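You operate a simulated robot arm through the tools that you are given. There is no shell and no other tool.

You run a simulated robot arm. Do the job below in one go: nothing can be reset, and whatever is moved stays where it is left.

## Task
Fit the new meter, test the panel and mend what the screen names.
Fine: meter from the long blue tray, in before the panel test box goes on; test again till it shows GOOD.

Only the result counts: the job must be done as asked and must still hold three seconds after the hand-in. Knocking over, shifting, dropping, spilling or breaking anything else fails it.

## Robot
A 6-joint arm with a two-finger parallel gripper, fixed in place. Base frame: the origin is at the foot of the arm, x ahead of it, y to its left, z up. Readings come in m, degrees, newtons and seconds.
With the tool pointing down near the work surface it reaches from about 0.3 to 0.66 m from the base axis. Its first joint turns from -115.0 to 115.0 degrees. Payload 3.43 kg.
Tool frame: the origin (TCP) lies between the finger pads and is the grasp point; the fingertips stand 0.034 m ahead of it; z points along the fingers, y is the line along which they close. The gripper opens to 0.128 m. The fingers are 0.024 m wide and 0.012 m thick; the gripper's body (0.048 by 0.13 m) begins 0.096 m behind the TCP.
Orientation is told as [roll, pitch, yaw] about the base's x, y, z axes, in that order, counted from this pose: with the fingers straight down and closing along the base's y, the tool's x points along the base's -x, its y along +y and its z along -z.

## Interface
- The arm moves only by the tool move_arm. Its argument "motion" is a list that holds one entry, the list of rows, each a list of 7 numbers: the shift along the base's x, y, z in units of 40 mm (1.0 is 40 mm), then the turn, a rotation vector about the base's x, y, z in units of 5 degrees (1.0 is 5 degrees), then the opening, from 0 (shut) to 1 (fully open). In form: [[[x, y, z, rx, ry, rz, claw], ...]]. A call has 1 to 20 rows; each row shifts and turns the commanded pose from where the row before left it. A call with a number of a shift or a turn outside -1 to 1 is refused whole. Rows are played at 5 a second. More than 0.05 m and 8.6 degrees between two rows, or a gripper value outside its range, and nothing of the call is played. Where a pose cannot be reached the arm comes as near as it can. A force on the tool above 50 N (or 10 N above the force at the start of the call, whichever is more), or a blocked arm, ends the call early, and 0.2 s more pass. The fingers move at their own pace (about 0.153 m/s each) and stop on an object; they squeeze with about 27 N. The grip force told is the motor's: it shows also when the fingers shut on nothing. Time passes only in rows, and 0.2 s behind the last, so rows that do not move let the fingers close. The reply holds the time, the measured pose of the TCP, the force on the tool along the base axes, the opening and the grip force, in the units named above and with some noise, with the torque about the TCP (base axes, N m) and any sound that the robot's microphone picked up.
- Cameras (640 x 400 px; columns grow to the right, rows downward): "scene" is fixed at [0.3994, 0.4979, 1.6458]; the picture's right is [-0.87, -0.50, 0.00], its down [-0.46, 0.81, -0.37] and it looks along [0.18, -0.32, -0.93] (base axes); focal length 257 px, centre (320, 200). "wrist" rides on the gripper at [0.076, -0.011, -0.16] in the tool frame; the picture's right is [0.15, 0.99, 0.00], its down [-0.88, 0.13, -0.46] and it looks along [-0.45, 0.07, 0.89] (tool axes); focal length 234 px, centre (320, 200). There is no depth. A picture from a camera that has moved, and an enlarged one, comes with that camera's place and axes in the base frame and with its lens.
- capture(camera): a new picture of that camera. No time passes.
- lift_body(by): slides the trunk up (or, below 0, down) by that many m; the arm rides with it, the base frame stays. It gives what a move gives, with no picture.
- zoom(camera, box): a new picture of the part [left, top, right, bottom] of that camera's present view, enlarged. No time passes.
- finish_job(): hands the job in; it is judged then, once.

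Places have to be worked out from the pictures, the camera data and where the tool is seen. Open the gripper and draw the arm clear of the work before you hand the job in, unless the task says otherwise.

The tools are called after "Emit:" as a command line: name --argument value ..., lists and objects as JSON in quotes. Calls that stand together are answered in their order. move_arm: Moves the arm, as the interface text tells. Its arguments: {"type":"object","properties":{"motion":{"type":"array","items":{"type":"array","items":{"type":"array","items":{"type":"number"}}}}},"required":["motion"]} The other tools are called the same way: lift_body (by) slides the trunk up or down; capture (camera) takes a picture; zoom (camera, box) takes an enlarged picture of a part of a camera's view; finish_job () hands the job in.

At the start:

```text
time_s: 0.0
position: [0.4252, 0.1212, 1.2899]
tool_rot: [-0.1, 0.1, 0.0]
ft_force: [0.5, 0.1, -0.8]
moment: [0.01, 0.01, 0.0]
opening: 0.1281
grip_force: 0.0
trunk travel left (down, up): [-0.875, 0.115]
```

scene: 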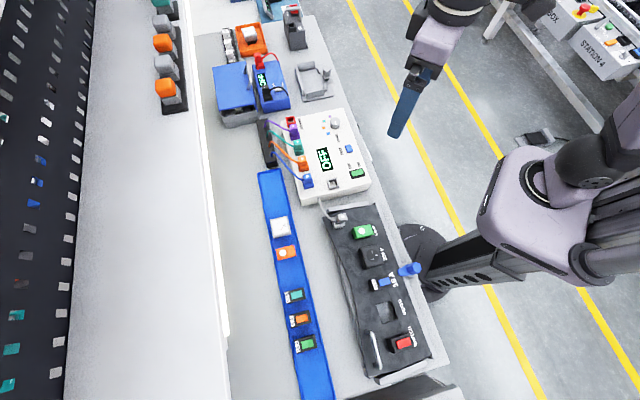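
wrist: 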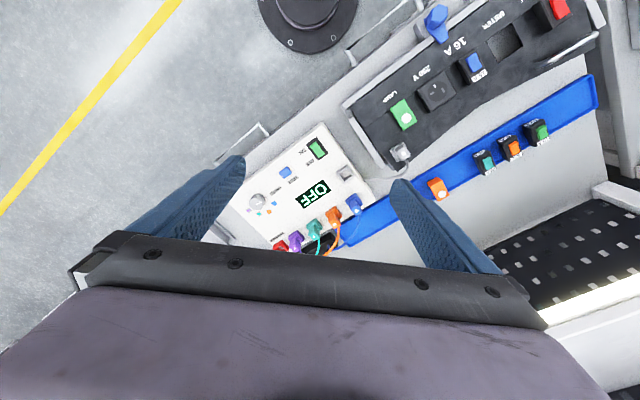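

I start by looking closely at the bench from both cameras before moving anything.

Emit:
zoom --camera "scene" --box '[250, 100, 410, 200]'

Emit:
zoom --camera "scene" --box '[310, 190, 450, 390]'

Emit:
zoom --camera "scene" --box '[200, 0, 360, 110]'

Emit:
zoom --camera "scene" --box '[240, 200, 340, 400]'

Emit:
zoom --camera "wrist" --box '[230, 100, 400, 260]'

Emit:
zoom --camera "wrist" --box '[340, 0, 600, 200]'

```text
4.00 times, centred on (330, 150) of scene
camera zoom: at [0.3994, 0.4979, 1.6458], right [-0.87, -0.5, 0.0], down [-0.46, 0.81, -0.37], along [0.18, -0.32, -0.93], focal length 1027 px, centre (280, 400)
```

zoom: 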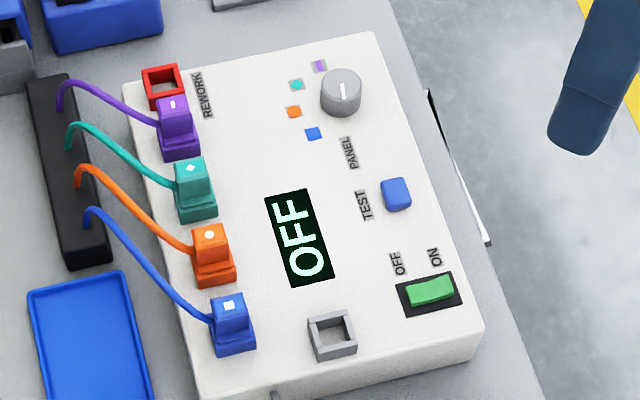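

```text
2.00 times, centred on (380, 290) of scene
camera zoom: at [0.3994, 0.4979, 1.6458], right [-0.87, -0.5, 0.0], down [-0.46, 0.81, -0.37], along [0.18, -0.32, -0.93], focal length 514 px, centre (200, 20)
```

zoom: 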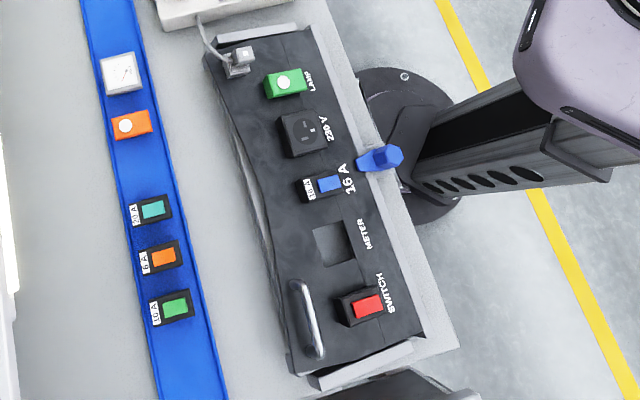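

```text
3.64 times, centred on (280, 55) of scene
camera zoom: at [0.3994, 0.4979, 1.6458], right [-0.87, -0.5, 0.0], down [-0.46, 0.81, -0.37], along [0.18, -0.32, -0.93], focal length 934 px, centre (466, 727)
```

zoom: 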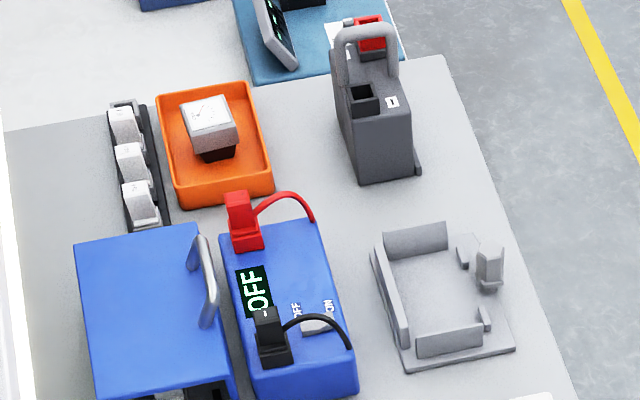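

```text
2.00 times, centred on (290, 300) of scene
camera zoom: at [0.3994, 0.4979, 1.6458], right [-0.87, -0.5, 0.0], down [-0.46, 0.81, -0.37], along [0.18, -0.32, -0.93], focal length 514 px, centre (380, 0)
```

zoom: 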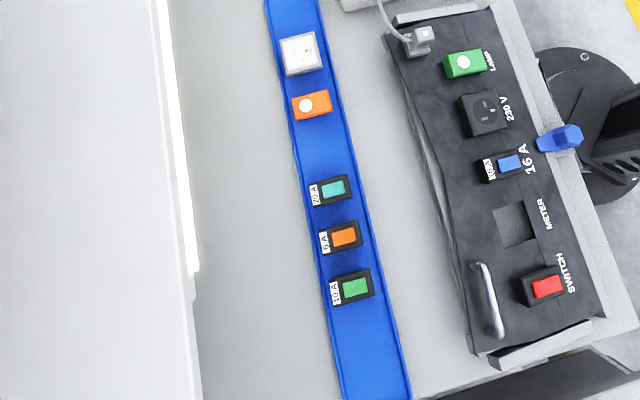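

```text
2.50 times, centred on (315, 180) of wrist
camera zoom: at [0.351, 0.1098, 1.451], right [-0.15, 0.99, 0.0], down [0.88, 0.13, 0.46], along [0.45, 0.07, -0.89], focal length 585 px, centre (332, 250)
```

zoom: 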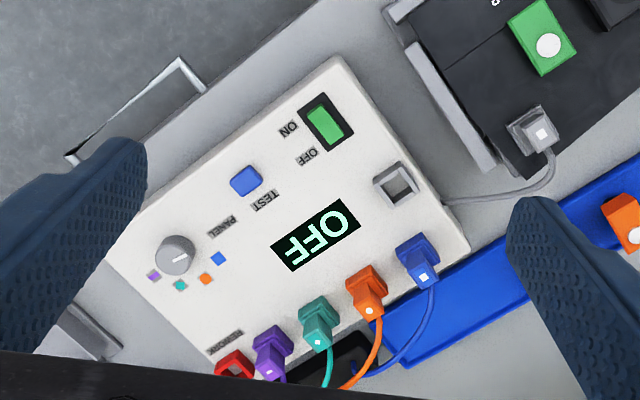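

```text
2.00 times, centred on (470, 100) of wrist
camera zoom: at [0.351, 0.1098, 1.451], right [-0.15, 0.99, 0.0], down [0.88, 0.13, 0.46], along [0.45, 0.07, -0.89], focal length 468 px, centre (20, 400)
```

zoom: 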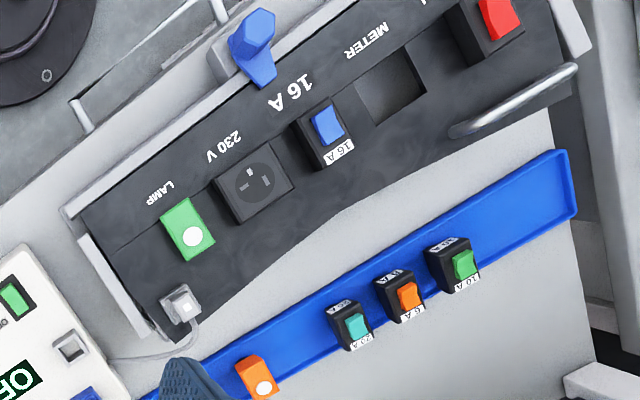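

The bench top is at roughly z≈0.93–0.97, with the panel running at about 135° in base xy. I move the wrist above the panel with a 45° yaw to get a closer look.

Emit:
move_arm --motion '[[[-0.486, 0.442, -0.1, 0, 0, 1, 1], [-0.486, 0.442, -0.1, 0, 0, 1, 1], [-0.486, 0.442, -0.1, 0, 0, 1, 1], [-0.486, 0.442, -0.1, 0, 0, 1, 1], [-0.486, 0.442, -0.1, 0, 0, 1, 1], [-0.486, 0.442, -0.1, 0, 0, 1, 1], [-0.486, 0.442, -0.1, 0, 0, 1, 1], [-0.486, 0.442, -0.1, 0, 0, 1, 1], [-0.486, 0.442, -0.1, 0, 0, 1, 1], [0, 0, 0, 0, 0, 0, 1]]]'

Emit:
capture --camera "wrist"

Emit:
capture --camera "scene"

```text
time_s: 2.2
position: [0.2504, 0.2808, 1.2551]
tool_rot: [0.1, -0.1, 45.1]
ft_force: [0.6, 0.6, 0.4]
moment: [0.0, 0.03, -0.02]
opening: 0.1278
grip_force: 0.1
trunk travel left (down, up): [-0.875, 0.115]
```

```text
taken
camera wrist: at [0.2065, 0.2187, 1.4155], right [-0.8, 0.6, 0.0], down [0.53, 0.72, 0.46], along [0.27, 0.37, -0.89], focal length 234 px, centre (320, 200)
```

wrist: 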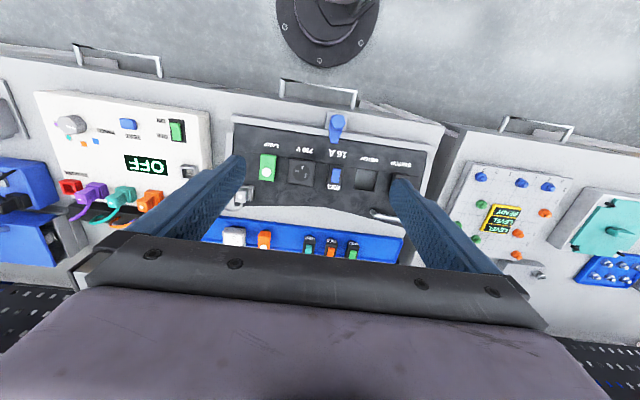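

```text
taken
```

scene: 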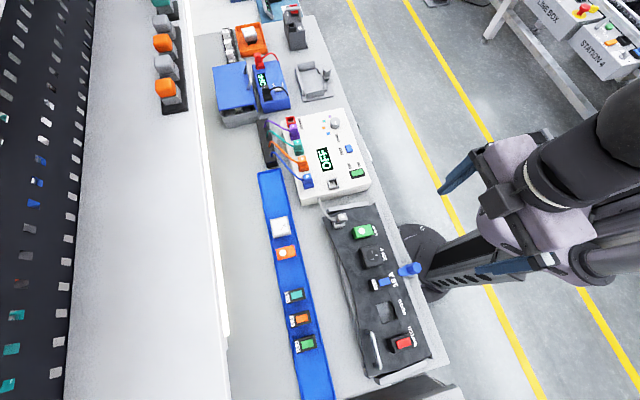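

The view shows the panel's five module bays. I lower towards it for detail, staying well above the modules.

Emit:
move_arm --motion '[[[0, 0, -0.8, 0, 0, 0, 1], [0, 0, -0.8, 0, 0, 0, 1], [0, 0, -0.8, 0, 0, 0, 1], [0, 0, -0.8, 0, 0, 0, 1], [0, 0, 0, 0, 0, 0, 1]]]'

Emit:
capture --camera "wrist"

Emit:
zoom --camera "wrist" --box '[200, 60, 440, 210]'

Emit:
zoom --camera "wrist" --box '[200, 170, 440, 320]'

```text
time_s: 3.4
position: [0.2527, 0.2806, 1.1248]
tool_rot: [0.0, 0.0, 45.0]
ft_force: [1.5, -0.1, 0.2]
moment: [-0.02, 0.02, 0.01]
opening: 0.1277
grip_force: 0.0
trunk travel left (down, up): [-0.875, 0.115]
```

```text
taken
camera wrist: at [0.2067, 0.218, 1.2867], right [-0.8, 0.6, 0.0], down [0.53, 0.71, 0.46], along [0.27, 0.37, -0.89], focal length 234 px, centre (320, 200)
```

wrist: 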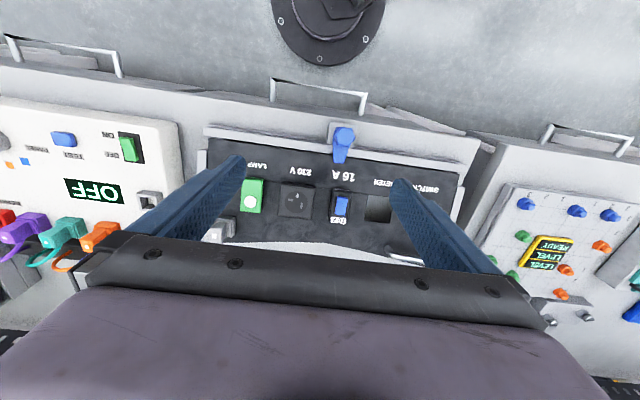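

```text
2.67 times, centred on (320, 135) of wrist
camera zoom: at [0.2067, 0.218, 1.2867], right [-0.8, 0.6, 0.0], down [0.53, 0.71, 0.46], along [0.27, 0.37, -0.89], focal length 624 px, centre (320, 373)
```

zoom: 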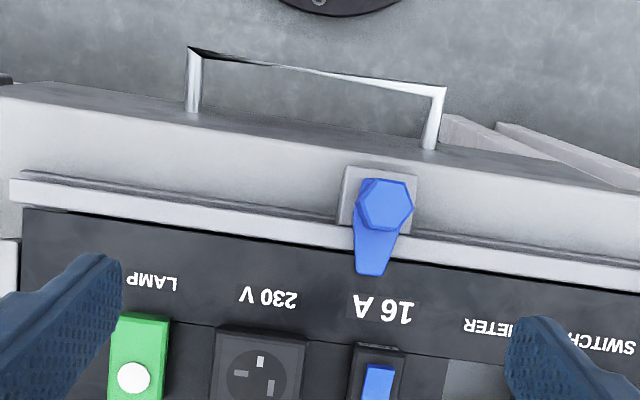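

```text
2.67 times, centred on (320, 245) of wrist
camera zoom: at [0.2067, 0.218, 1.2867], right [-0.8, 0.6, 0.0], down [0.53, 0.71, 0.46], along [0.27, 0.37, -0.89], focal length 624 px, centre (320, 80)
```

zoom: 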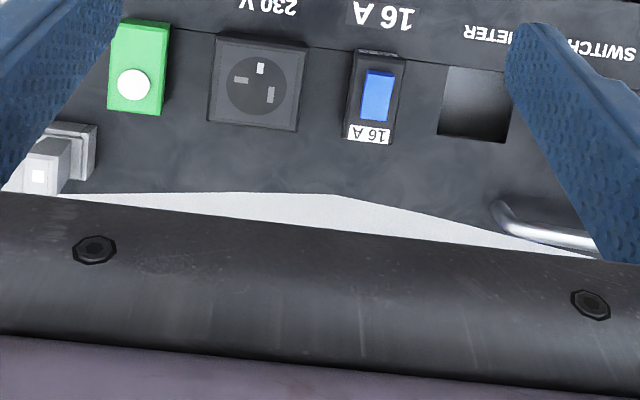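

Panel bays read LAMP, 230 V, 16 A, METER (empty), SWITCH, with the test lead plugged in at the corner. Next I swing over to the white test box for a close look.

Emit:
move_arm --motion '[[[0.522, -0.627, 0, 0, 0, -0.875, 1], [0.522, -0.627, 0, 0, 0, -0.875, 1], [0.522, -0.627, 0, 0, 0, -0.875, 1], [0.522, -0.627, 0, 0, 0, -0.875, 1], [0.522, -0.627, 0, 0, 0, -0.875, 1], [0.522, -0.627, 0, 0, 0, -0.875, 1], [0.522, -0.627, 0, 0, 0, -0.875, 1], [0.522, -0.627, 0, 0, 0, -0.875, 1], [0, 0, 0, 0, 0, 0, 1]]]'

Emit:
capture --camera "wrist"

Emit:
zoom --camera "wrist" --box '[200, 80, 440, 230]'

```text
time_s: 5.4
position: [0.4173, 0.0786, 1.1272]
tool_rot: [0.0, 0.0, 9.9]
ft_force: [-0.1, -0.7, 0.0]
moment: [-0.01, 0.03, -0.01]
opening: 0.1279
grip_force: 0.1
trunk travel left (down, up): [-0.875, 0.115]
```

```text
taken
camera wrist: at [0.3455, 0.0551, 1.2876], right [-0.31, 0.95, 0.0], down [0.84, 0.28, 0.46], along [0.43, 0.14, -0.89], focal length 234 px, centre (320, 200)
```

wrist: 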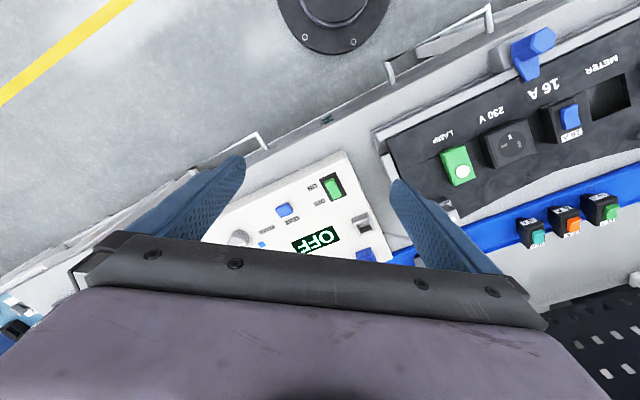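

```text
2.67 times, centred on (320, 155) of wrist
camera zoom: at [0.3455, 0.0551, 1.2876], right [-0.31, 0.95, 0.0], down [0.84, 0.28, 0.46], along [0.43, 0.14, -0.89], focal length 624 px, centre (320, 320)
```

zoom: 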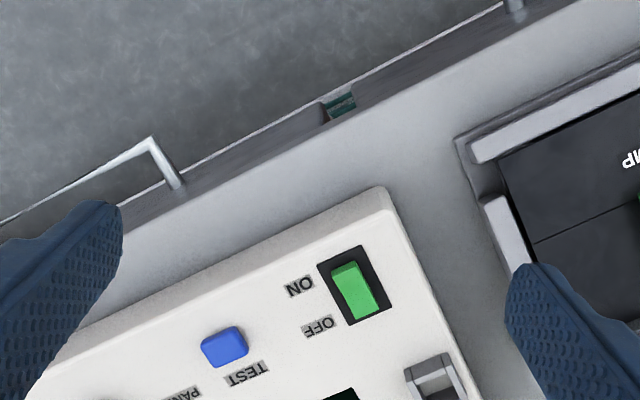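

Most of the box is hidden by the hand here, so the fixed camera will be better for the screen. Now I go over to the blue tray (yaw 45°, aligned with the bench) to see the spare meter and check reach.

Emit:
move_arm --motion '[[[0.253, 0.857, 0, 0, 0, 1, 1], [0.253, 0.857, 0, 0, 0, 1, 1], [0.253, 0.857, 0, 0, 0, 1, 1], [0.253, 0.857, 0, 0, 0, 1, 1], [0.253, 0.857, 0, 0, 0, 1, 1], [0.253, 0.857, 0, 0, 0, 1, 1], [0.253, 0.857, 0, 0, 0, 1, 1], [0, 0, 0, 0, 0, 0, 1]]]'

Emit:
capture --camera "wrist"

Emit:
zoom --camera "wrist" --box '[200, 80, 440, 230]'

```text
time_s: 7.2
position: [0.4888, 0.3183, 1.1266]
tool_rot: [0.0, 0.0, 45.0]
ft_force: [0.6, -0.2, 0.0]
moment: [-0.01, -0.03, 0.0]
opening: 0.1281
grip_force: 0.0
trunk travel left (down, up): [-0.875, 0.115]
```

```text
taken
camera wrist: at [0.4441, 0.2566, 1.287], right [-0.8, 0.6, 0.0], down [0.53, 0.71, 0.46], along [0.27, 0.37, -0.89], focal length 234 px, centre (320, 200)
```

wrist: 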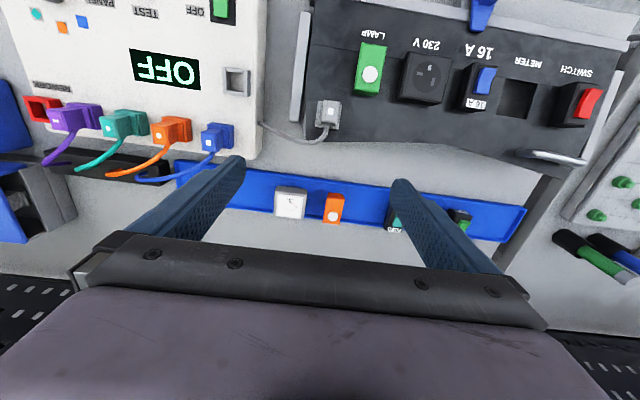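

```text
2.67 times, centred on (320, 155) of wrist
camera zoom: at [0.4441, 0.2566, 1.287], right [-0.8, 0.6, 0.0], down [0.53, 0.71, 0.46], along [0.27, 0.37, -0.89], focal length 624 px, centre (320, 320)
```

zoom: 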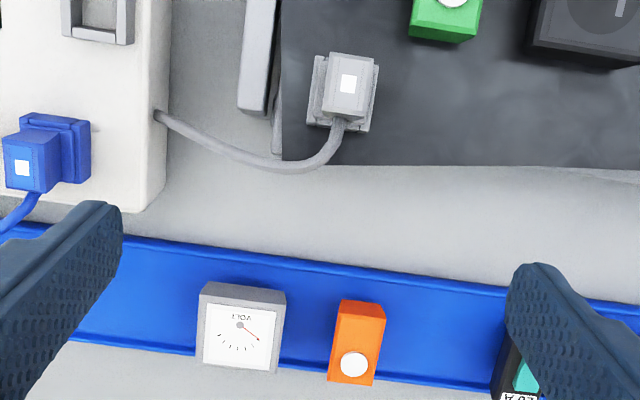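

The spare meter (VOLT dial, ~54 mm wide) lies at about (0.598, 0.381), already oriented like the panel labels. I move straight over it at a safe height to test whether the arm reaches there with the tool vertical.

Emit:
move_arm --motion '[[[0.545, 0.315, 0, 0, 0, 0, 0.8], [0.545, 0.315, 0, 0, 0, 0, 0.7], [0.545, 0.315, 0, 0, 0, 0, 0.6], [0.545, 0.315, 0, 0, 0, 0, 0.6], [0.545, 0.315, 0, 0, 0, 0, 0.6], [0, 0, 0, 0, 0, 0, 0.6]]]'

Emit:
capture --camera "wrist"

Emit:
capture --camera "scene"

```text
time_s: 8.6
position: [0.5342, 0.3364, 1.1079]
tool_rot: [0.0, 0.0, 44.9]
ft_force: [-0.2, -0.6, 0.3]
moment: [-0.01, 0.03, 0.0]
opening: 0.0769
grip_force: 0.1
out of reach, approached as far as the arm can: row 2, 3, 4, 5
trunk travel left (down, up): [-0.875, 0.115]
```

```text
taken
camera wrist: at [0.4893, 0.2756, 1.2685], right [-0.8, 0.6, 0.0], down [0.53, 0.71, 0.46], along [0.27, 0.37, -0.89], focal length 234 px, centre (320, 200)
```

wrist: 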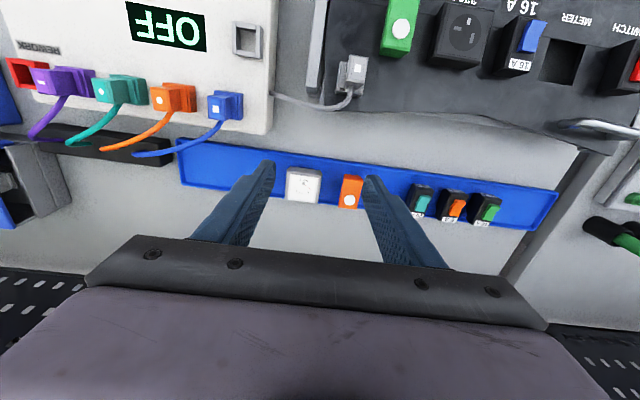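

```text
taken
```

scene: 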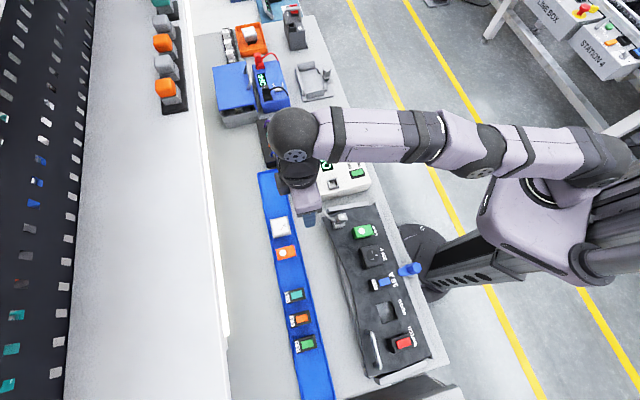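

Vertical reach stops at r≈0.63 here, short of the meter (r≈0.71). I tilt the tool outward about the bench's long axis to extend the reach, and check where the commanded pose ends up.

Emit:
move_arm --motion '[[[0, 0, 0, 0.707, -0.707, 0, 0.6], [0, 0, 0, 0.707, -0.707, 0, 0.6], [0, 0, 0, 0.707, -0.707, 0, 0.6], [0, 0, 0, 0.707, -0.707, 0, 0.6], [0, 0, 0, 0, 0, 0, 0.6], [0, 0, 0, 0, 0, 0, 0.6]]]'

Emit:
capture --camera "wrist"

```text
time_s: 10.0
position: [0.5956, 0.3798, 1.1439]
tool_rot: [0.0, -20.0, 44.9]
ft_force: [0.0, 0.2, 0.1]
moment: [-0.01, 0.03, 0.01]
opening: 0.0768
grip_force: 0.2
out of reach, approached as far as the arm can: row 1, 2, 3, 4
trunk travel left (down, up): [-0.875, 0.115]
```

```text
taken
camera wrist: at [0.5152, 0.2829, 1.2687], right [-0.8, 0.6, -0.05], down [0.38, 0.57, 0.73], along [0.47, 0.56, -0.68], focal length 234 px, centre (320, 200)
```

wrist: 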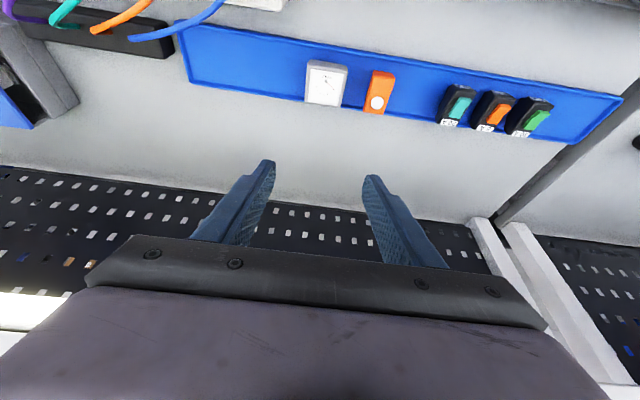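

The tilt brings the TCP to the meter's column (r≈0.706). I pause and come down a little to see if the pose converges at lower height.

Emit:
move_arm --motion '[[[0, 0, -0.6, 0, 0, 0, 0.6], [0, 0, -0.6, 0, 0, 0, 0.6], [0, 0, 0, 0, 0, 0, 0.6]]]'

Emit:
capture --camera "wrist"

Emit:
zoom --camera "wrist" --box '[200, 40, 440, 190]'

```text
time_s: 10.8
position: [0.6064, 0.3872, 1.1003]
tool_rot: [0.0, -20.0, 45.0]
ft_force: [0.1, -0.2, -0.3]
moment: [0.04, 0.02, 0.03]
opening: 0.0769
grip_force: 0.0
out of reach, approached as far as the arm can: row 1, 2
trunk travel left (down, up): [-0.875, 0.115]
```

```text
taken
camera wrist: at [0.525, 0.2906, 1.2241], right [-0.8, 0.6, -0.05], down [0.38, 0.57, 0.73], along [0.47, 0.56, -0.68], focal length 234 px, centre (320, 200)
```

wrist: 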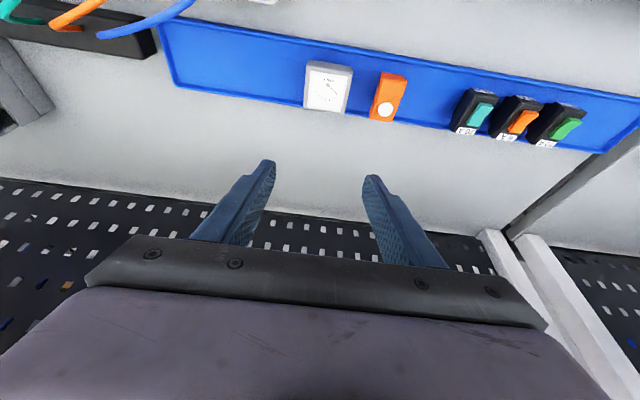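

```text
2.67 times, centred on (320, 115) of wrist
camera zoom: at [0.525, 0.2906, 1.2241], right [-0.8, 0.6, -0.05], down [0.38, 0.57, 0.73], along [0.47, 0.56, -0.68], focal length 624 px, centre (320, 427)
```

zoom: 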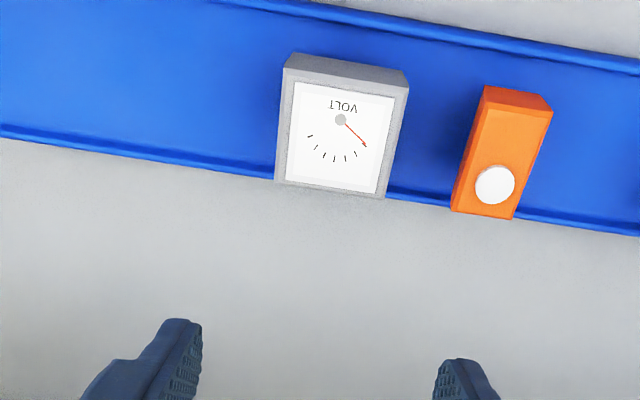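

The reply disagrees with the commanded pose by ~2 cm, probably because the arm is stuck near its straight-elbow position. I back off well inside reach to re-establish a clean configuration with the tilt kept.

Emit:
move_arm --motion '[[[-0.55, -0.35, 0.25, 0, 0, 0, 0.6], [-0.55, -0.35, 0.25, 0, 0, 0, 0.6], [-0.55, -0.35, 0.25, 0, 0, 0, 0.6], [-0.55, -0.35, 0.25, 0, 0, 0, 0.6], [-0.55, -0.35, 0, 0, 0, 0, 0.6], [0, 0, 0, 0, 0, 0, 0.6]]]'

Emit:
capture --camera "scene"

```text
time_s: 12.2
position: [0.5835, 0.3781, 1.1711]
tool_rot: [0.0, -19.9, 45.0]
ft_force: [0.7, 0.3, -0.2]
moment: [-0.02, 0.01, 0.04]
opening: 0.0769
grip_force: 0.0
out of reach, approached as far as the arm can: row 1, 2, 3, 4, 5
trunk travel left (down, up): [-0.875, 0.115]
```

```text
taken
```

scene: 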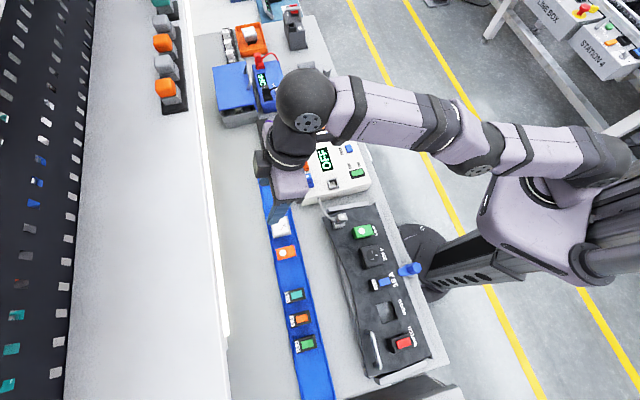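

The arm is still stuck stretched. I undo the tilt and pull the commanded pose further in and up so the elbow bends again.

Emit:
move_arm --motion '[[[-0.4, -0.25, 0.25, -0.707, 0.707, 0, 0.6], [-0.4, -0.25, 0.25, -0.707, 0.707, 0, 0.6], [-0.4, -0.25, 0.25, -0.707, 0.707, 0, 0.6], [-0.4, -0.25, 0.25, -0.707, 0.707, 0, 0.6], [-0.4, -0.25, 0, 0, 0, 0, 0.6], [0, 0, 0, 0, 0, 0, 0.6]]]'

Emit:
capture --camera "scene"

```text
time_s: 13.6
position: [0.4856, 0.3129, 1.1984]
tool_rot: [0.0, 0.1, 44.9]
ft_force: [-0.2, 0.6, -0.3]
moment: [-0.02, 0.02, -0.02]
opening: 0.0767
grip_force: 0.2
out of reach, approached as far as the arm can: row 1, 2, 3, 4
trunk travel left (down, up): [-0.875, 0.115]
```

```text
taken
```

scene: 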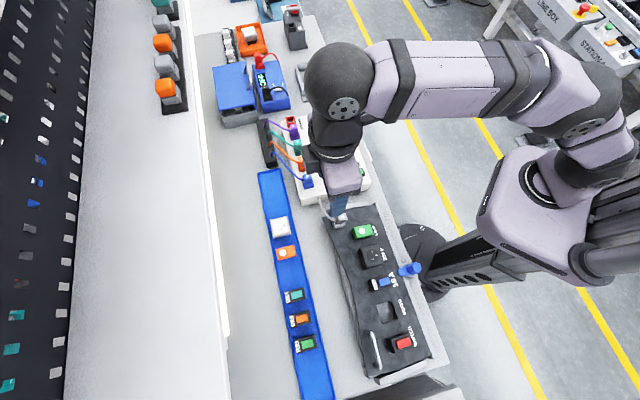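

The elbow bends again and the pose is normal. I make a small inward move to verify command and measurement agree.

Emit:
move_arm --motion '[[[-0.5, -0.5, -0.5, 0, 0, 0, 0.6], [-0.5, -0.5, -0.5, 0, 0, 0, 0.6], [0, 0, 0, 0, 0, 0, 0.6]]]'

```text
time_s: 14.4
position: [0.4465, 0.2735, 1.1595]
tool_rot: [0.0, 0.0, 45.0]
ft_force: [-0.4, 0.2, -0.4]
moment: [-0.01, 0.03, -0.03]
opening: 0.077
grip_force: 0.1
trunk travel left (down, up): [-0.875, 0.115]
```

Agreement confirmed. Now I tilt 25° outward here, well within reach, then will advance outwards.

Emit:
move_arm --motion '[[[0, 0, 0, 0.707, -0.707, 0, 0.6], [0, 0, 0, 0.707, -0.707, 0, 0.6], [0, 0, 0, 0.707, -0.707, 0, 0.6], [0, 0, 0, 0.707, -0.707, 0, 0.6], [0, 0, 0, 0.707, -0.707, 0, 0.6], [0, 0, 0, 0, 0, 0, 0.6]]]'

Emit:
capture --camera "wrist"

Emit:
zoom --camera "wrist" --box '[200, 40, 440, 190]'

```text
time_s: 15.8
position: [0.4449, 0.2731, 1.1604]
tool_rot: [0.0, -25.0, 44.9]
ft_force: [0.0, 0.0, -0.7]
moment: [0.04, -0.01, -0.02]
opening: 0.0769
grip_force: 0.0
trunk travel left (down, up): [-0.875, 0.115]
```

```text
taken
camera wrist: at [0.3576, 0.1686, 1.2732], right [-0.79, 0.61, -0.06], down [0.34, 0.52, 0.79], along [0.51, 0.6, -0.62], focal length 234 px, centre (320, 200)
```

wrist: 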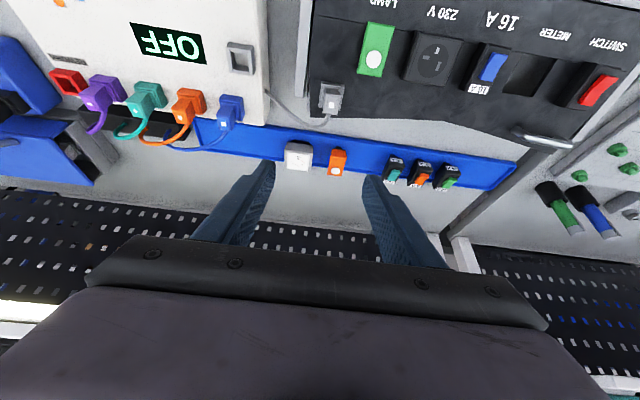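

```text
2.67 times, centred on (320, 115) of wrist
camera zoom: at [0.3576, 0.1686, 1.2732], right [-0.79, 0.61, -0.06], down [0.34, 0.52, 0.79], along [0.51, 0.6, -0.62], focal length 624 px, centre (320, 427)
```

zoom: 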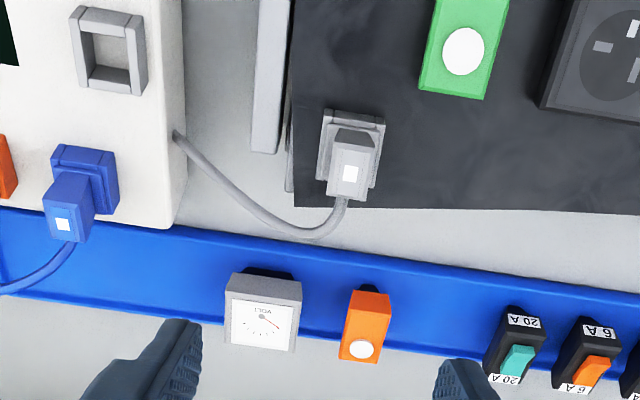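

With the tilt I can see the modules are bezels on narrower stems. I take a zoom of the panel from here for triangulating heights before going on.

Emit:
zoom --camera "wrist" --box '[300, 0, 540, 150]'

Emit:
zoom --camera "wrist" --box '[440, 0, 640, 125]'

Emit:
zoom --camera "wrist" --box '[30, 0, 270, 150]'

```text
2.67 times, centred on (420, 75) of wrist
camera zoom: at [0.3576, 0.1686, 1.2732], right [-0.79, 0.61, -0.06], down [0.34, 0.52, 0.79], along [0.51, 0.6, -0.62], focal length 624 px, centre (53, 533)
```

zoom: 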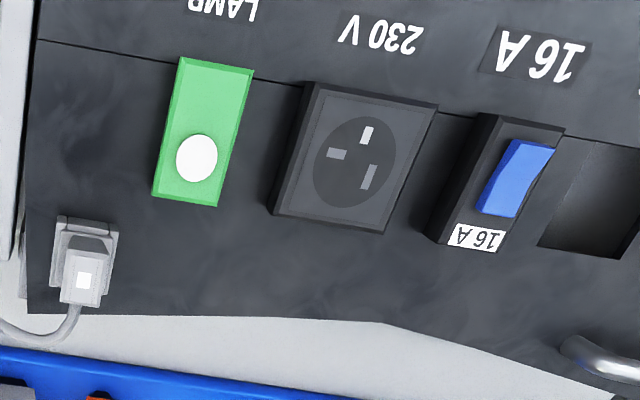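

```text
3.20 times, centred on (540, 62) of wrist
camera zoom: at [0.3576, 0.1686, 1.2732], right [-0.79, 0.61, -0.06], down [0.34, 0.52, 0.79], along [0.51, 0.6, -0.62], focal length 749 px, centre (-384, 640)
```

zoom: 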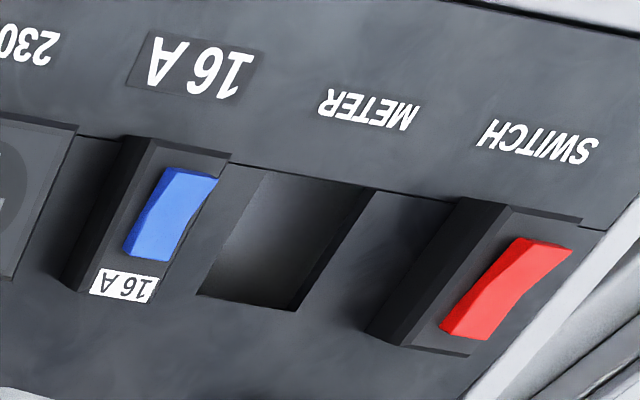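

```text
2.67 times, centred on (150, 75) of wrist
camera zoom: at [0.3576, 0.1686, 1.2732], right [-0.79, 0.61, -0.06], down [0.34, 0.52, 0.79], along [0.51, 0.6, -0.62], focal length 624 px, centre (773, 533)
```

zoom: 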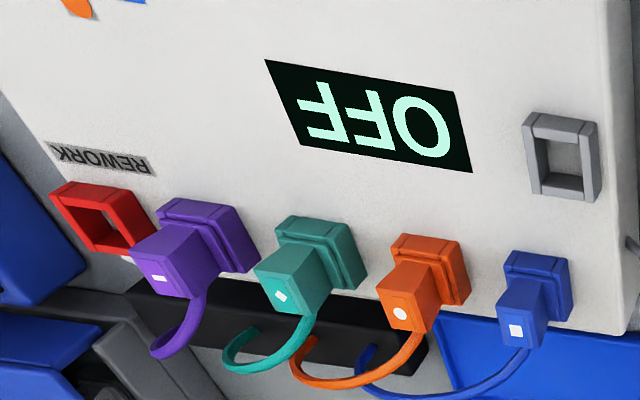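

Triangulation puts the meter's top centre at about (0.600, 0.381, 0.930) with its bezel ~26 mm tall. I move above it with the 25° tilt, narrowing the gripper to ~70 mm.

Emit:
move_arm --motion '[[[0.6, 0.41, -0.4, 0, 0, 0, 0.55], [0.6, 0.41, -0.4, 0, 0, 0, 0.55], [0.6, 0.41, -0.4, 0, 0, 0, 0.55], [0.6, 0.41, -0.4, 0, 0, 0, 0.55], [0.6, 0.41, -0.4, 0, 0, 0, 0.55], [0.75, 0.535, -0.75, 0, 0, 0, 0.55], [0, 0, -0.75, 0, 0, 0, 0.55], [0, 0, 0, 0, 0, 0, 0.55]]]'

Emit:
capture --camera "wrist"

Emit:
zoom --camera "wrist" --box '[200, 40, 440, 190]'

```text
time_s: 17.6
position: [0.5953, 0.3755, 1.0196]
tool_rot: [0.0, -25.0, 45.0]
ft_force: [0.6, -0.2, 0.5]
moment: [0.04, 0.01, -0.01]
opening: 0.0706
grip_force: 0.0
trunk travel left (down, up): [-0.875, 0.115]
```

```text
taken
camera wrist: at [0.5079, 0.2717, 1.1332], right [-0.79, 0.61, -0.06], down [0.34, 0.52, 0.78], along [0.51, 0.6, -0.62], focal length 234 px, centre (320, 200)
```

wrist: 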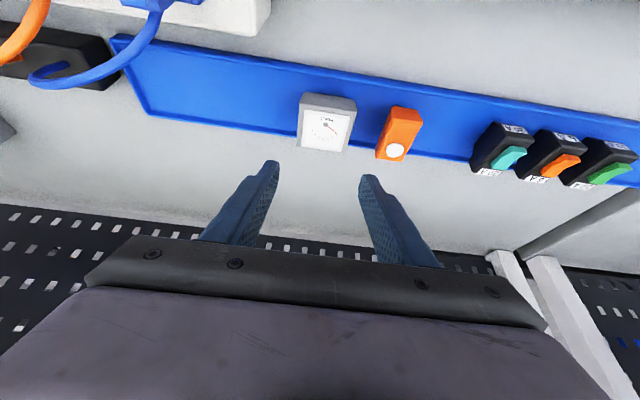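

```text
2.67 times, centred on (320, 115) of wrist
camera zoom: at [0.5079, 0.2717, 1.1332], right [-0.79, 0.61, -0.06], down [0.34, 0.52, 0.78], along [0.51, 0.6, -0.62], focal length 624 px, centre (320, 427)
```

zoom: 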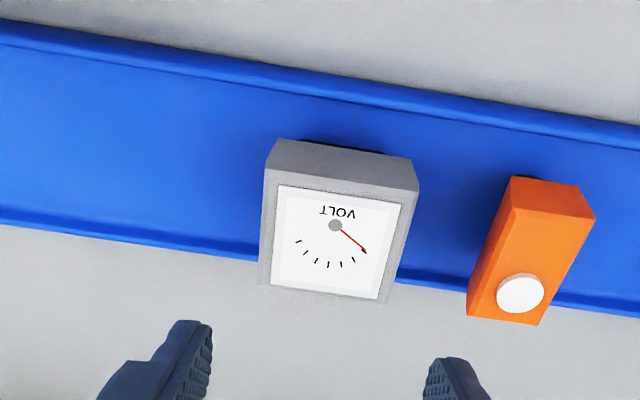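

The TCP sits over the meter in u (within 1 mm) and the fingers straddle it with ~8 mm to spare each side. I descend to z≈0.936 where the pads flank the bezel.

Emit:
move_arm --motion '[[[0, 0, -0.6, 0, 0, 0, 0.55], [0, 0, -0.6, 0, 0, 0, 0.55], [0, 0, -0.5, 0, 0, 0, 0.55], [0, 0, -0.4, 0, 0, 0, 0.55], [0, 0, 0, 0, 0, 0, 0.55]]]'

Emit:
capture --camera "wrist"

Emit:
zoom --camera "wrist" --box '[200, 90, 440, 240]'

```text
time_s: 18.8
position: [0.5938, 0.3751, 0.9364]
tool_rot: [0.0, -25.0, 45.0]
ft_force: [0.3, 0.0, -0.1]
moment: [0.0, -0.01, -0.01]
opening: 0.0703
grip_force: 0.0
trunk travel left (down, up): [-0.875, 0.115]
```

```text
taken
camera wrist: at [0.5069, 0.2715, 1.0496], right [-0.79, 0.61, -0.06], down [0.34, 0.52, 0.79], along [0.51, 0.6, -0.62], focal length 234 px, centre (320, 200)
```

wrist: 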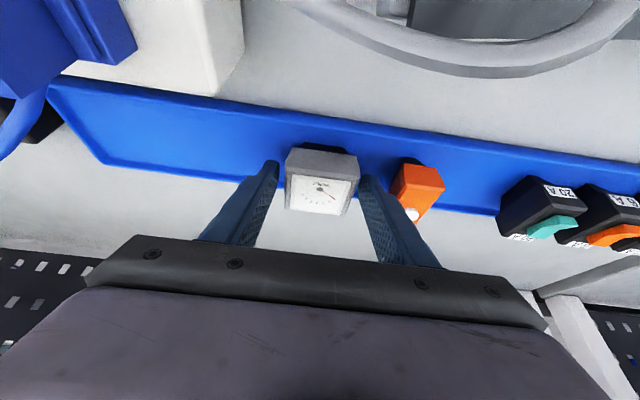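

```text
2.67 times, centred on (320, 165) of wrist
camera zoom: at [0.5069, 0.2715, 1.0496], right [-0.79, 0.61, -0.06], down [0.34, 0.52, 0.79], along [0.51, 0.6, -0.62], focal length 624 px, centre (320, 293)
```

zoom: 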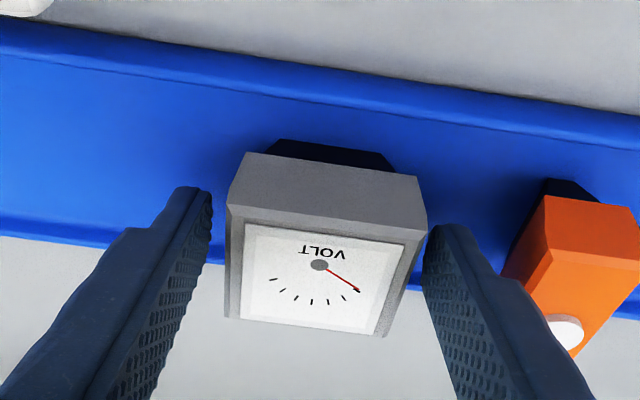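

The fingers flank the bezel on both sides with similar gaps. I close the gripper on the meter and hold.

Emit:
move_arm --motion '[[[0, 0, 0, 0, 0, 0, 0.45], [0, 0, 0, 0, 0, 0, 0.3], [0, 0, 0, 0, 0, 0, 0.2], [0, 0, 0, 0, 0, 0, 0.2]]]'

Emit:
zoom --camera "wrist" --box '[200, 90, 440, 240]'

```text
time_s: 19.8
position: [0.5943, 0.3754, 0.9366]
tool_rot: [0.0, -25.0, 45.0]
ft_force: [-0.1, 0.2, 0.8]
moment: [0.03, 0.01, -0.03]
opening: 0.0543
grip_force: 27.1
trunk travel left (down, up): [-0.875, 0.115]
```

```text
2.67 times, centred on (320, 165) of wrist
camera zoom: at [0.507, 0.2714, 1.0496], right [-0.79, 0.61, -0.06], down [0.34, 0.52, 0.78], along [0.51, 0.6, -0.62], focal length 624 px, centre (320, 293)
```

zoom: 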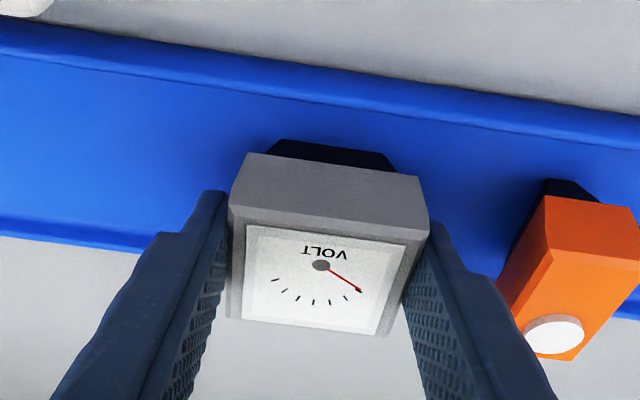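

The meter is gripped firmly (opening 54 mm, 27 N). I lift it straight up clear of the tray.

Emit:
move_arm --motion '[[[0, 0, 0.3, 0, 0, 0, 0.2], [0, 0, 0.6, 0, 0, 0, 0.2], [0, 0, 0.8, 0, 0, 0, 0.2], [0, 0, 0.8, 0, 0, 0, 0.2], [0, 0, 0.8, 0, 0, 0, 0.2], [0, 0, 0.5, 0, 0, 0, 0.2], [0, 0, 0, 0, 0, 0, 0.2]]]'

Emit:
capture --camera "wrist"

Emit:
zoom --camera "wrist" --box '[200, 90, 440, 240]'

```text
time_s: 21.4
position: [0.5931, 0.3764, 1.0879]
tool_rot: [0.1, -25.0, 45.0]
ft_force: [-0.1, -0.5, -0.6]
moment: [-0.04, 0.0, 0.03]
opening: 0.0256
grip_force: 0.0
trunk travel left (down, up): [-0.875, 0.115]
```

```text
taken
camera wrist: at [0.5072, 0.2716, 1.2017], right [-0.79, 0.61, -0.06], down [0.34, 0.52, 0.78], along [0.51, 0.6, -0.62], focal length 234 px, centre (320, 200)
```

wrist: 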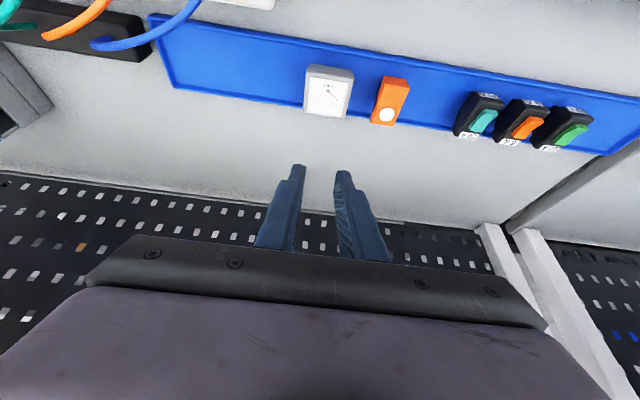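

```text
2.67 times, centred on (320, 165) of wrist
camera zoom: at [0.5072, 0.2716, 1.2017], right [-0.79, 0.61, -0.06], down [0.34, 0.52, 0.78], along [0.51, 0.6, -0.62], focal length 624 px, centre (320, 293)
```

zoom: 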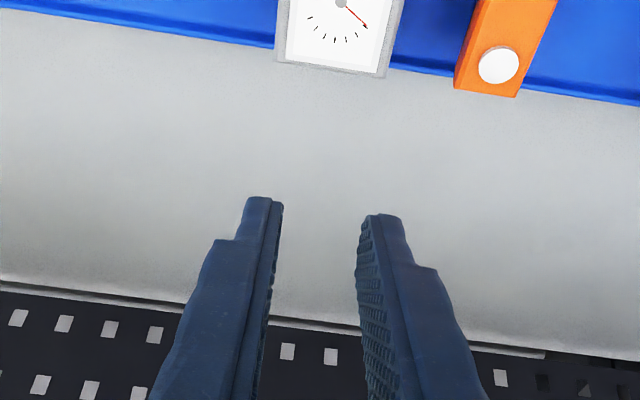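

The fingers came up empty: the meter slipped out and is still standing in the tray. I look closely at its position before re-gripping.

Emit:
zoom --camera "wrist" --box '[260, 40, 420, 140]'

Emit:
zoom --camera "scene" --box '[240, 180, 340, 260]'

```text
4.00 times, centred on (340, 90) of wrist
camera zoom: at [0.5072, 0.2716, 1.2017], right [-0.79, 0.61, -0.06], down [0.34, 0.52, 0.78], along [0.51, 0.6, -0.62], focal length 937 px, centre (240, 640)
```

zoom: 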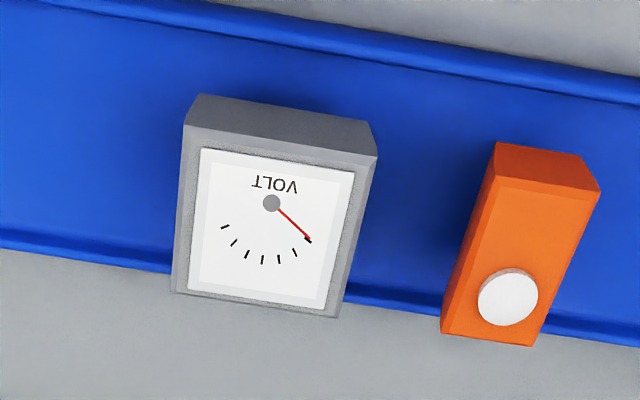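

```text
5.00 times, centred on (290, 220) of scene
camera zoom: at [0.3994, 0.4979, 1.6458], right [-0.87, -0.5, 0.0], down [-0.46, 0.81, -0.37], along [0.18, -0.32, -0.93], focal length 1284 px, centre (470, 100)
```

zoom: 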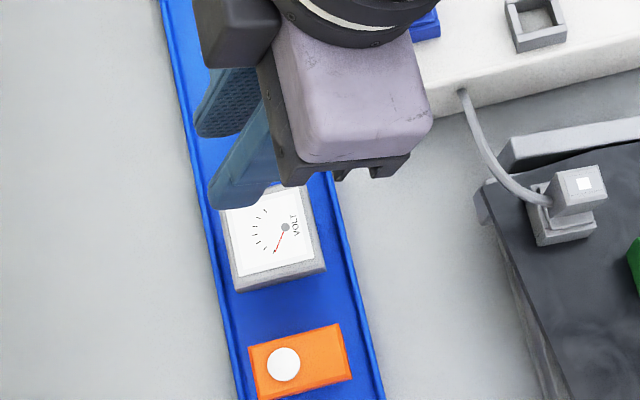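

The meter is now squared up to the tool and unmoved otherwise. I re-open, go down again slightly deeper, grip, and make a tiny test lift while watching the force.

Emit:
move_arm --motion '[[[0, 0, 0, 0, 0, 0, 0.55], [0, 0, 0, 0, 0, 0, 0.55], [0, 0, -0.8, 0, 0, 0, 0.55], [0, 0, -0.8, 0, 0, 0, 0.55], [0, 0, -0.8, 0, 0, 0, 0.55], [0, 0, -0.8, 0, 0, 0, 0.55], [0, 0, -0.5, 0, 0, 0, 0.55], [0, 0, -0.2, 0, 0, 0, 0.55], [0, 0, 0, 0, 0, 0, 0.55]]]'

Emit:
zoom --camera "wrist" --box '[200, 90, 440, 240]'

```text
time_s: 23.4
position: [0.5941, 0.377, 0.9322]
tool_rot: [0.0, -25.0, 45.0]
ft_force: [-0.5, 0.2, -0.8]
moment: [-0.01, 0.01, -0.05]
opening: 0.0703
grip_force: 0.0
trunk travel left (down, up): [-0.875, 0.115]
```

```text
2.67 times, centred on (320, 165) of wrist
camera zoom: at [0.5078, 0.2714, 1.0456], right [-0.79, 0.61, -0.06], down [0.34, 0.52, 0.78], along [0.51, 0.6, -0.62], focal length 624 px, centre (320, 293)
```

zoom: 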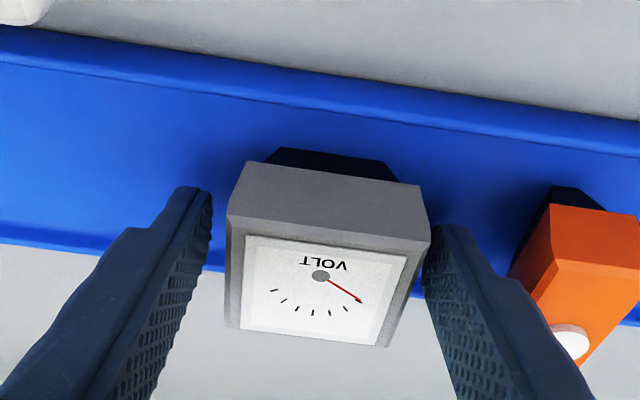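

Fingers straddle it again. I close fully, then lift just 4 mm and read the force.

Emit:
move_arm --motion '[[[0, 0, 0, 0, 0, 0, 0.4], [0, 0, 0, 0, 0, 0, 0], [0, 0, 0, 0, 0, 0, 0], [0, 0, 0, 0, 0, 0, 0], [0, 0, 0.05, 0, 0, 0, 0], [0, 0, 0.05, 0, 0, 0, 0], [0, 0, 0, 0, 0, 0, 0]]]'

Emit:
zoom --camera "wrist" --box '[200, 90, 440, 240]'

```text
time_s: 25.0
position: [0.5949, 0.3753, 0.9358]
tool_rot: [-0.1, -25.0, 45.0]
ft_force: [-0.3, 0.4, -1.2]
moment: [0.01, 0.0, -0.01]
opening: 0.0541
grip_force: 27.2
trunk travel left (down, up): [-0.875, 0.115]
```

```text
2.67 times, centred on (320, 165) of wrist
camera zoom: at [0.5075, 0.2716, 1.0498], right [-0.79, 0.61, -0.06], down [0.34, 0.52, 0.78], along [0.51, 0.6, -0.62], focal length 624 px, centre (320, 293)
```

zoom: 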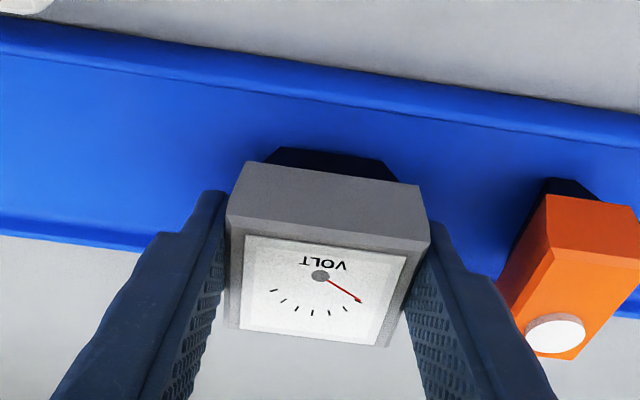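

The meter followed the 4 mm lift (image shows it fixed relative to the fingers), so it isn't latched — I just lifted too fast. I continue slowly.

Emit:
move_arm --motion '[[[0, 0, 0.1, 0, 0, 0, 0], [0, 0, 0.15, 0, 0, 0, 0], [0, 0, 0.2, 0, 0, 0, 0], [0, 0, 0.2, 0, 0, 0, 0], [0, 0, 0.2, 0, 0, 0, 0], [0, 0, 0.15, 0, 0, 0, 0], [0, 0, 0.1, 0, 0, 0, 0], [0, 0, 0, 0, 0, 0, 0]]]'

Emit:
zoom --camera "wrist" --box '[200, 90, 440, 240]'

```text
time_s: 26.8
position: [0.5953, 0.3763, 0.9797]
tool_rot: [0.1, -24.9, 45.0]
ft_force: [-0.4, 0.6, -1.1]
moment: [-0.01, 0.0, 0.0]
opening: 0.0542
grip_force: 27.4
trunk travel left (down, up): [-0.875, 0.115]
```

```text
2.67 times, centred on (320, 165) of wrist
camera zoom: at [0.5076, 0.2719, 1.0938], right [-0.79, 0.61, -0.06], down [0.34, 0.52, 0.78], along [0.51, 0.6, -0.62], focal length 624 px, centre (320, 293)
```

zoom: 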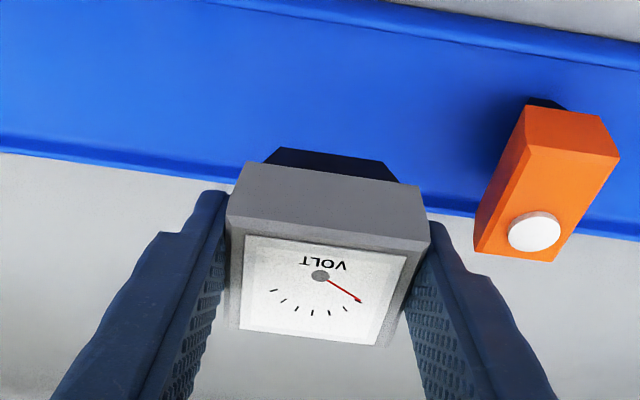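

The meter is held steadily. I raise it further at a gentle pace, then begin the traverse towards the METER bay, which I triangulate at about (0.243, 0.435) with panel surface z≈0.939.

Emit:
move_arm --motion '[[[0, 0, 0.2, 0, 0, 0, 0], [0, 0, 0.3, 0, 0, 0, 0], [0, 0, 0.3, 0, 0, 0, 0], [0, 0, 0.3, 0, 0, 0, 0], [0, 0, 0.3, 0, 0, 0, 0], [-0.1, 0.015, 0.3, 0, 0, 0, 0], [-0.2, 0.03, 0.3, 0, 0, 0, 0], [-0.3, 0.045, 0.3, 0, 0, 0, 0], [-0.4, 0.06, 0.2, 0, 0, 0, 0], [-0.4, 0.06, 0.1, 0, 0, 0, 0], [-0.4, 0.06, 0, 0, 0, 0, 0], [-0.4, 0.06, 0, 0, 0, 0, 0], [-0.4, 0.06, 0, 0, 0, 0, 0], [-0.4, 0.06, 0, 0, 0, 0, 0], [-0.4, 0.06, 0, 0, 0, 0, 0], [-0.4, 0.06, 0, 0, 0, 0, 0], [-0.3, 0.045, 0, 0, 0, 0, 0], [-0.2, 0.03, 0, 0, 0, 0, 0], [0, 0, 0, 0, 0, 0, 0]]]'

Emit:
capture --camera "wrist"

```text
time_s: 30.8
position: [0.4231, 0.4009, 1.0845]
tool_rot: [-0.1, -25.0, 44.9]
ft_force: [0.2, 0.4, -0.9]
moment: [0.0, 0.05, 0.01]
opening: 0.0543
grip_force: 27.0
trunk travel left (down, up): [-0.875, 0.115]
```

```text
taken
camera wrist: at [0.3355, 0.297, 1.1972], right [-0.79, 0.61, -0.06], down [0.34, 0.52, 0.79], along [0.51, 0.6, -0.62], focal length 234 px, centre (320, 200)
```

wrist: 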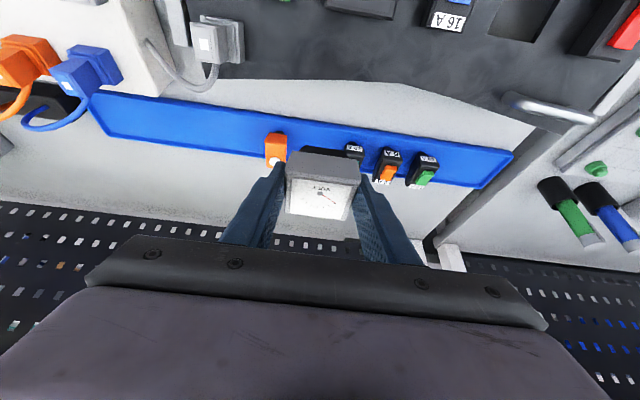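

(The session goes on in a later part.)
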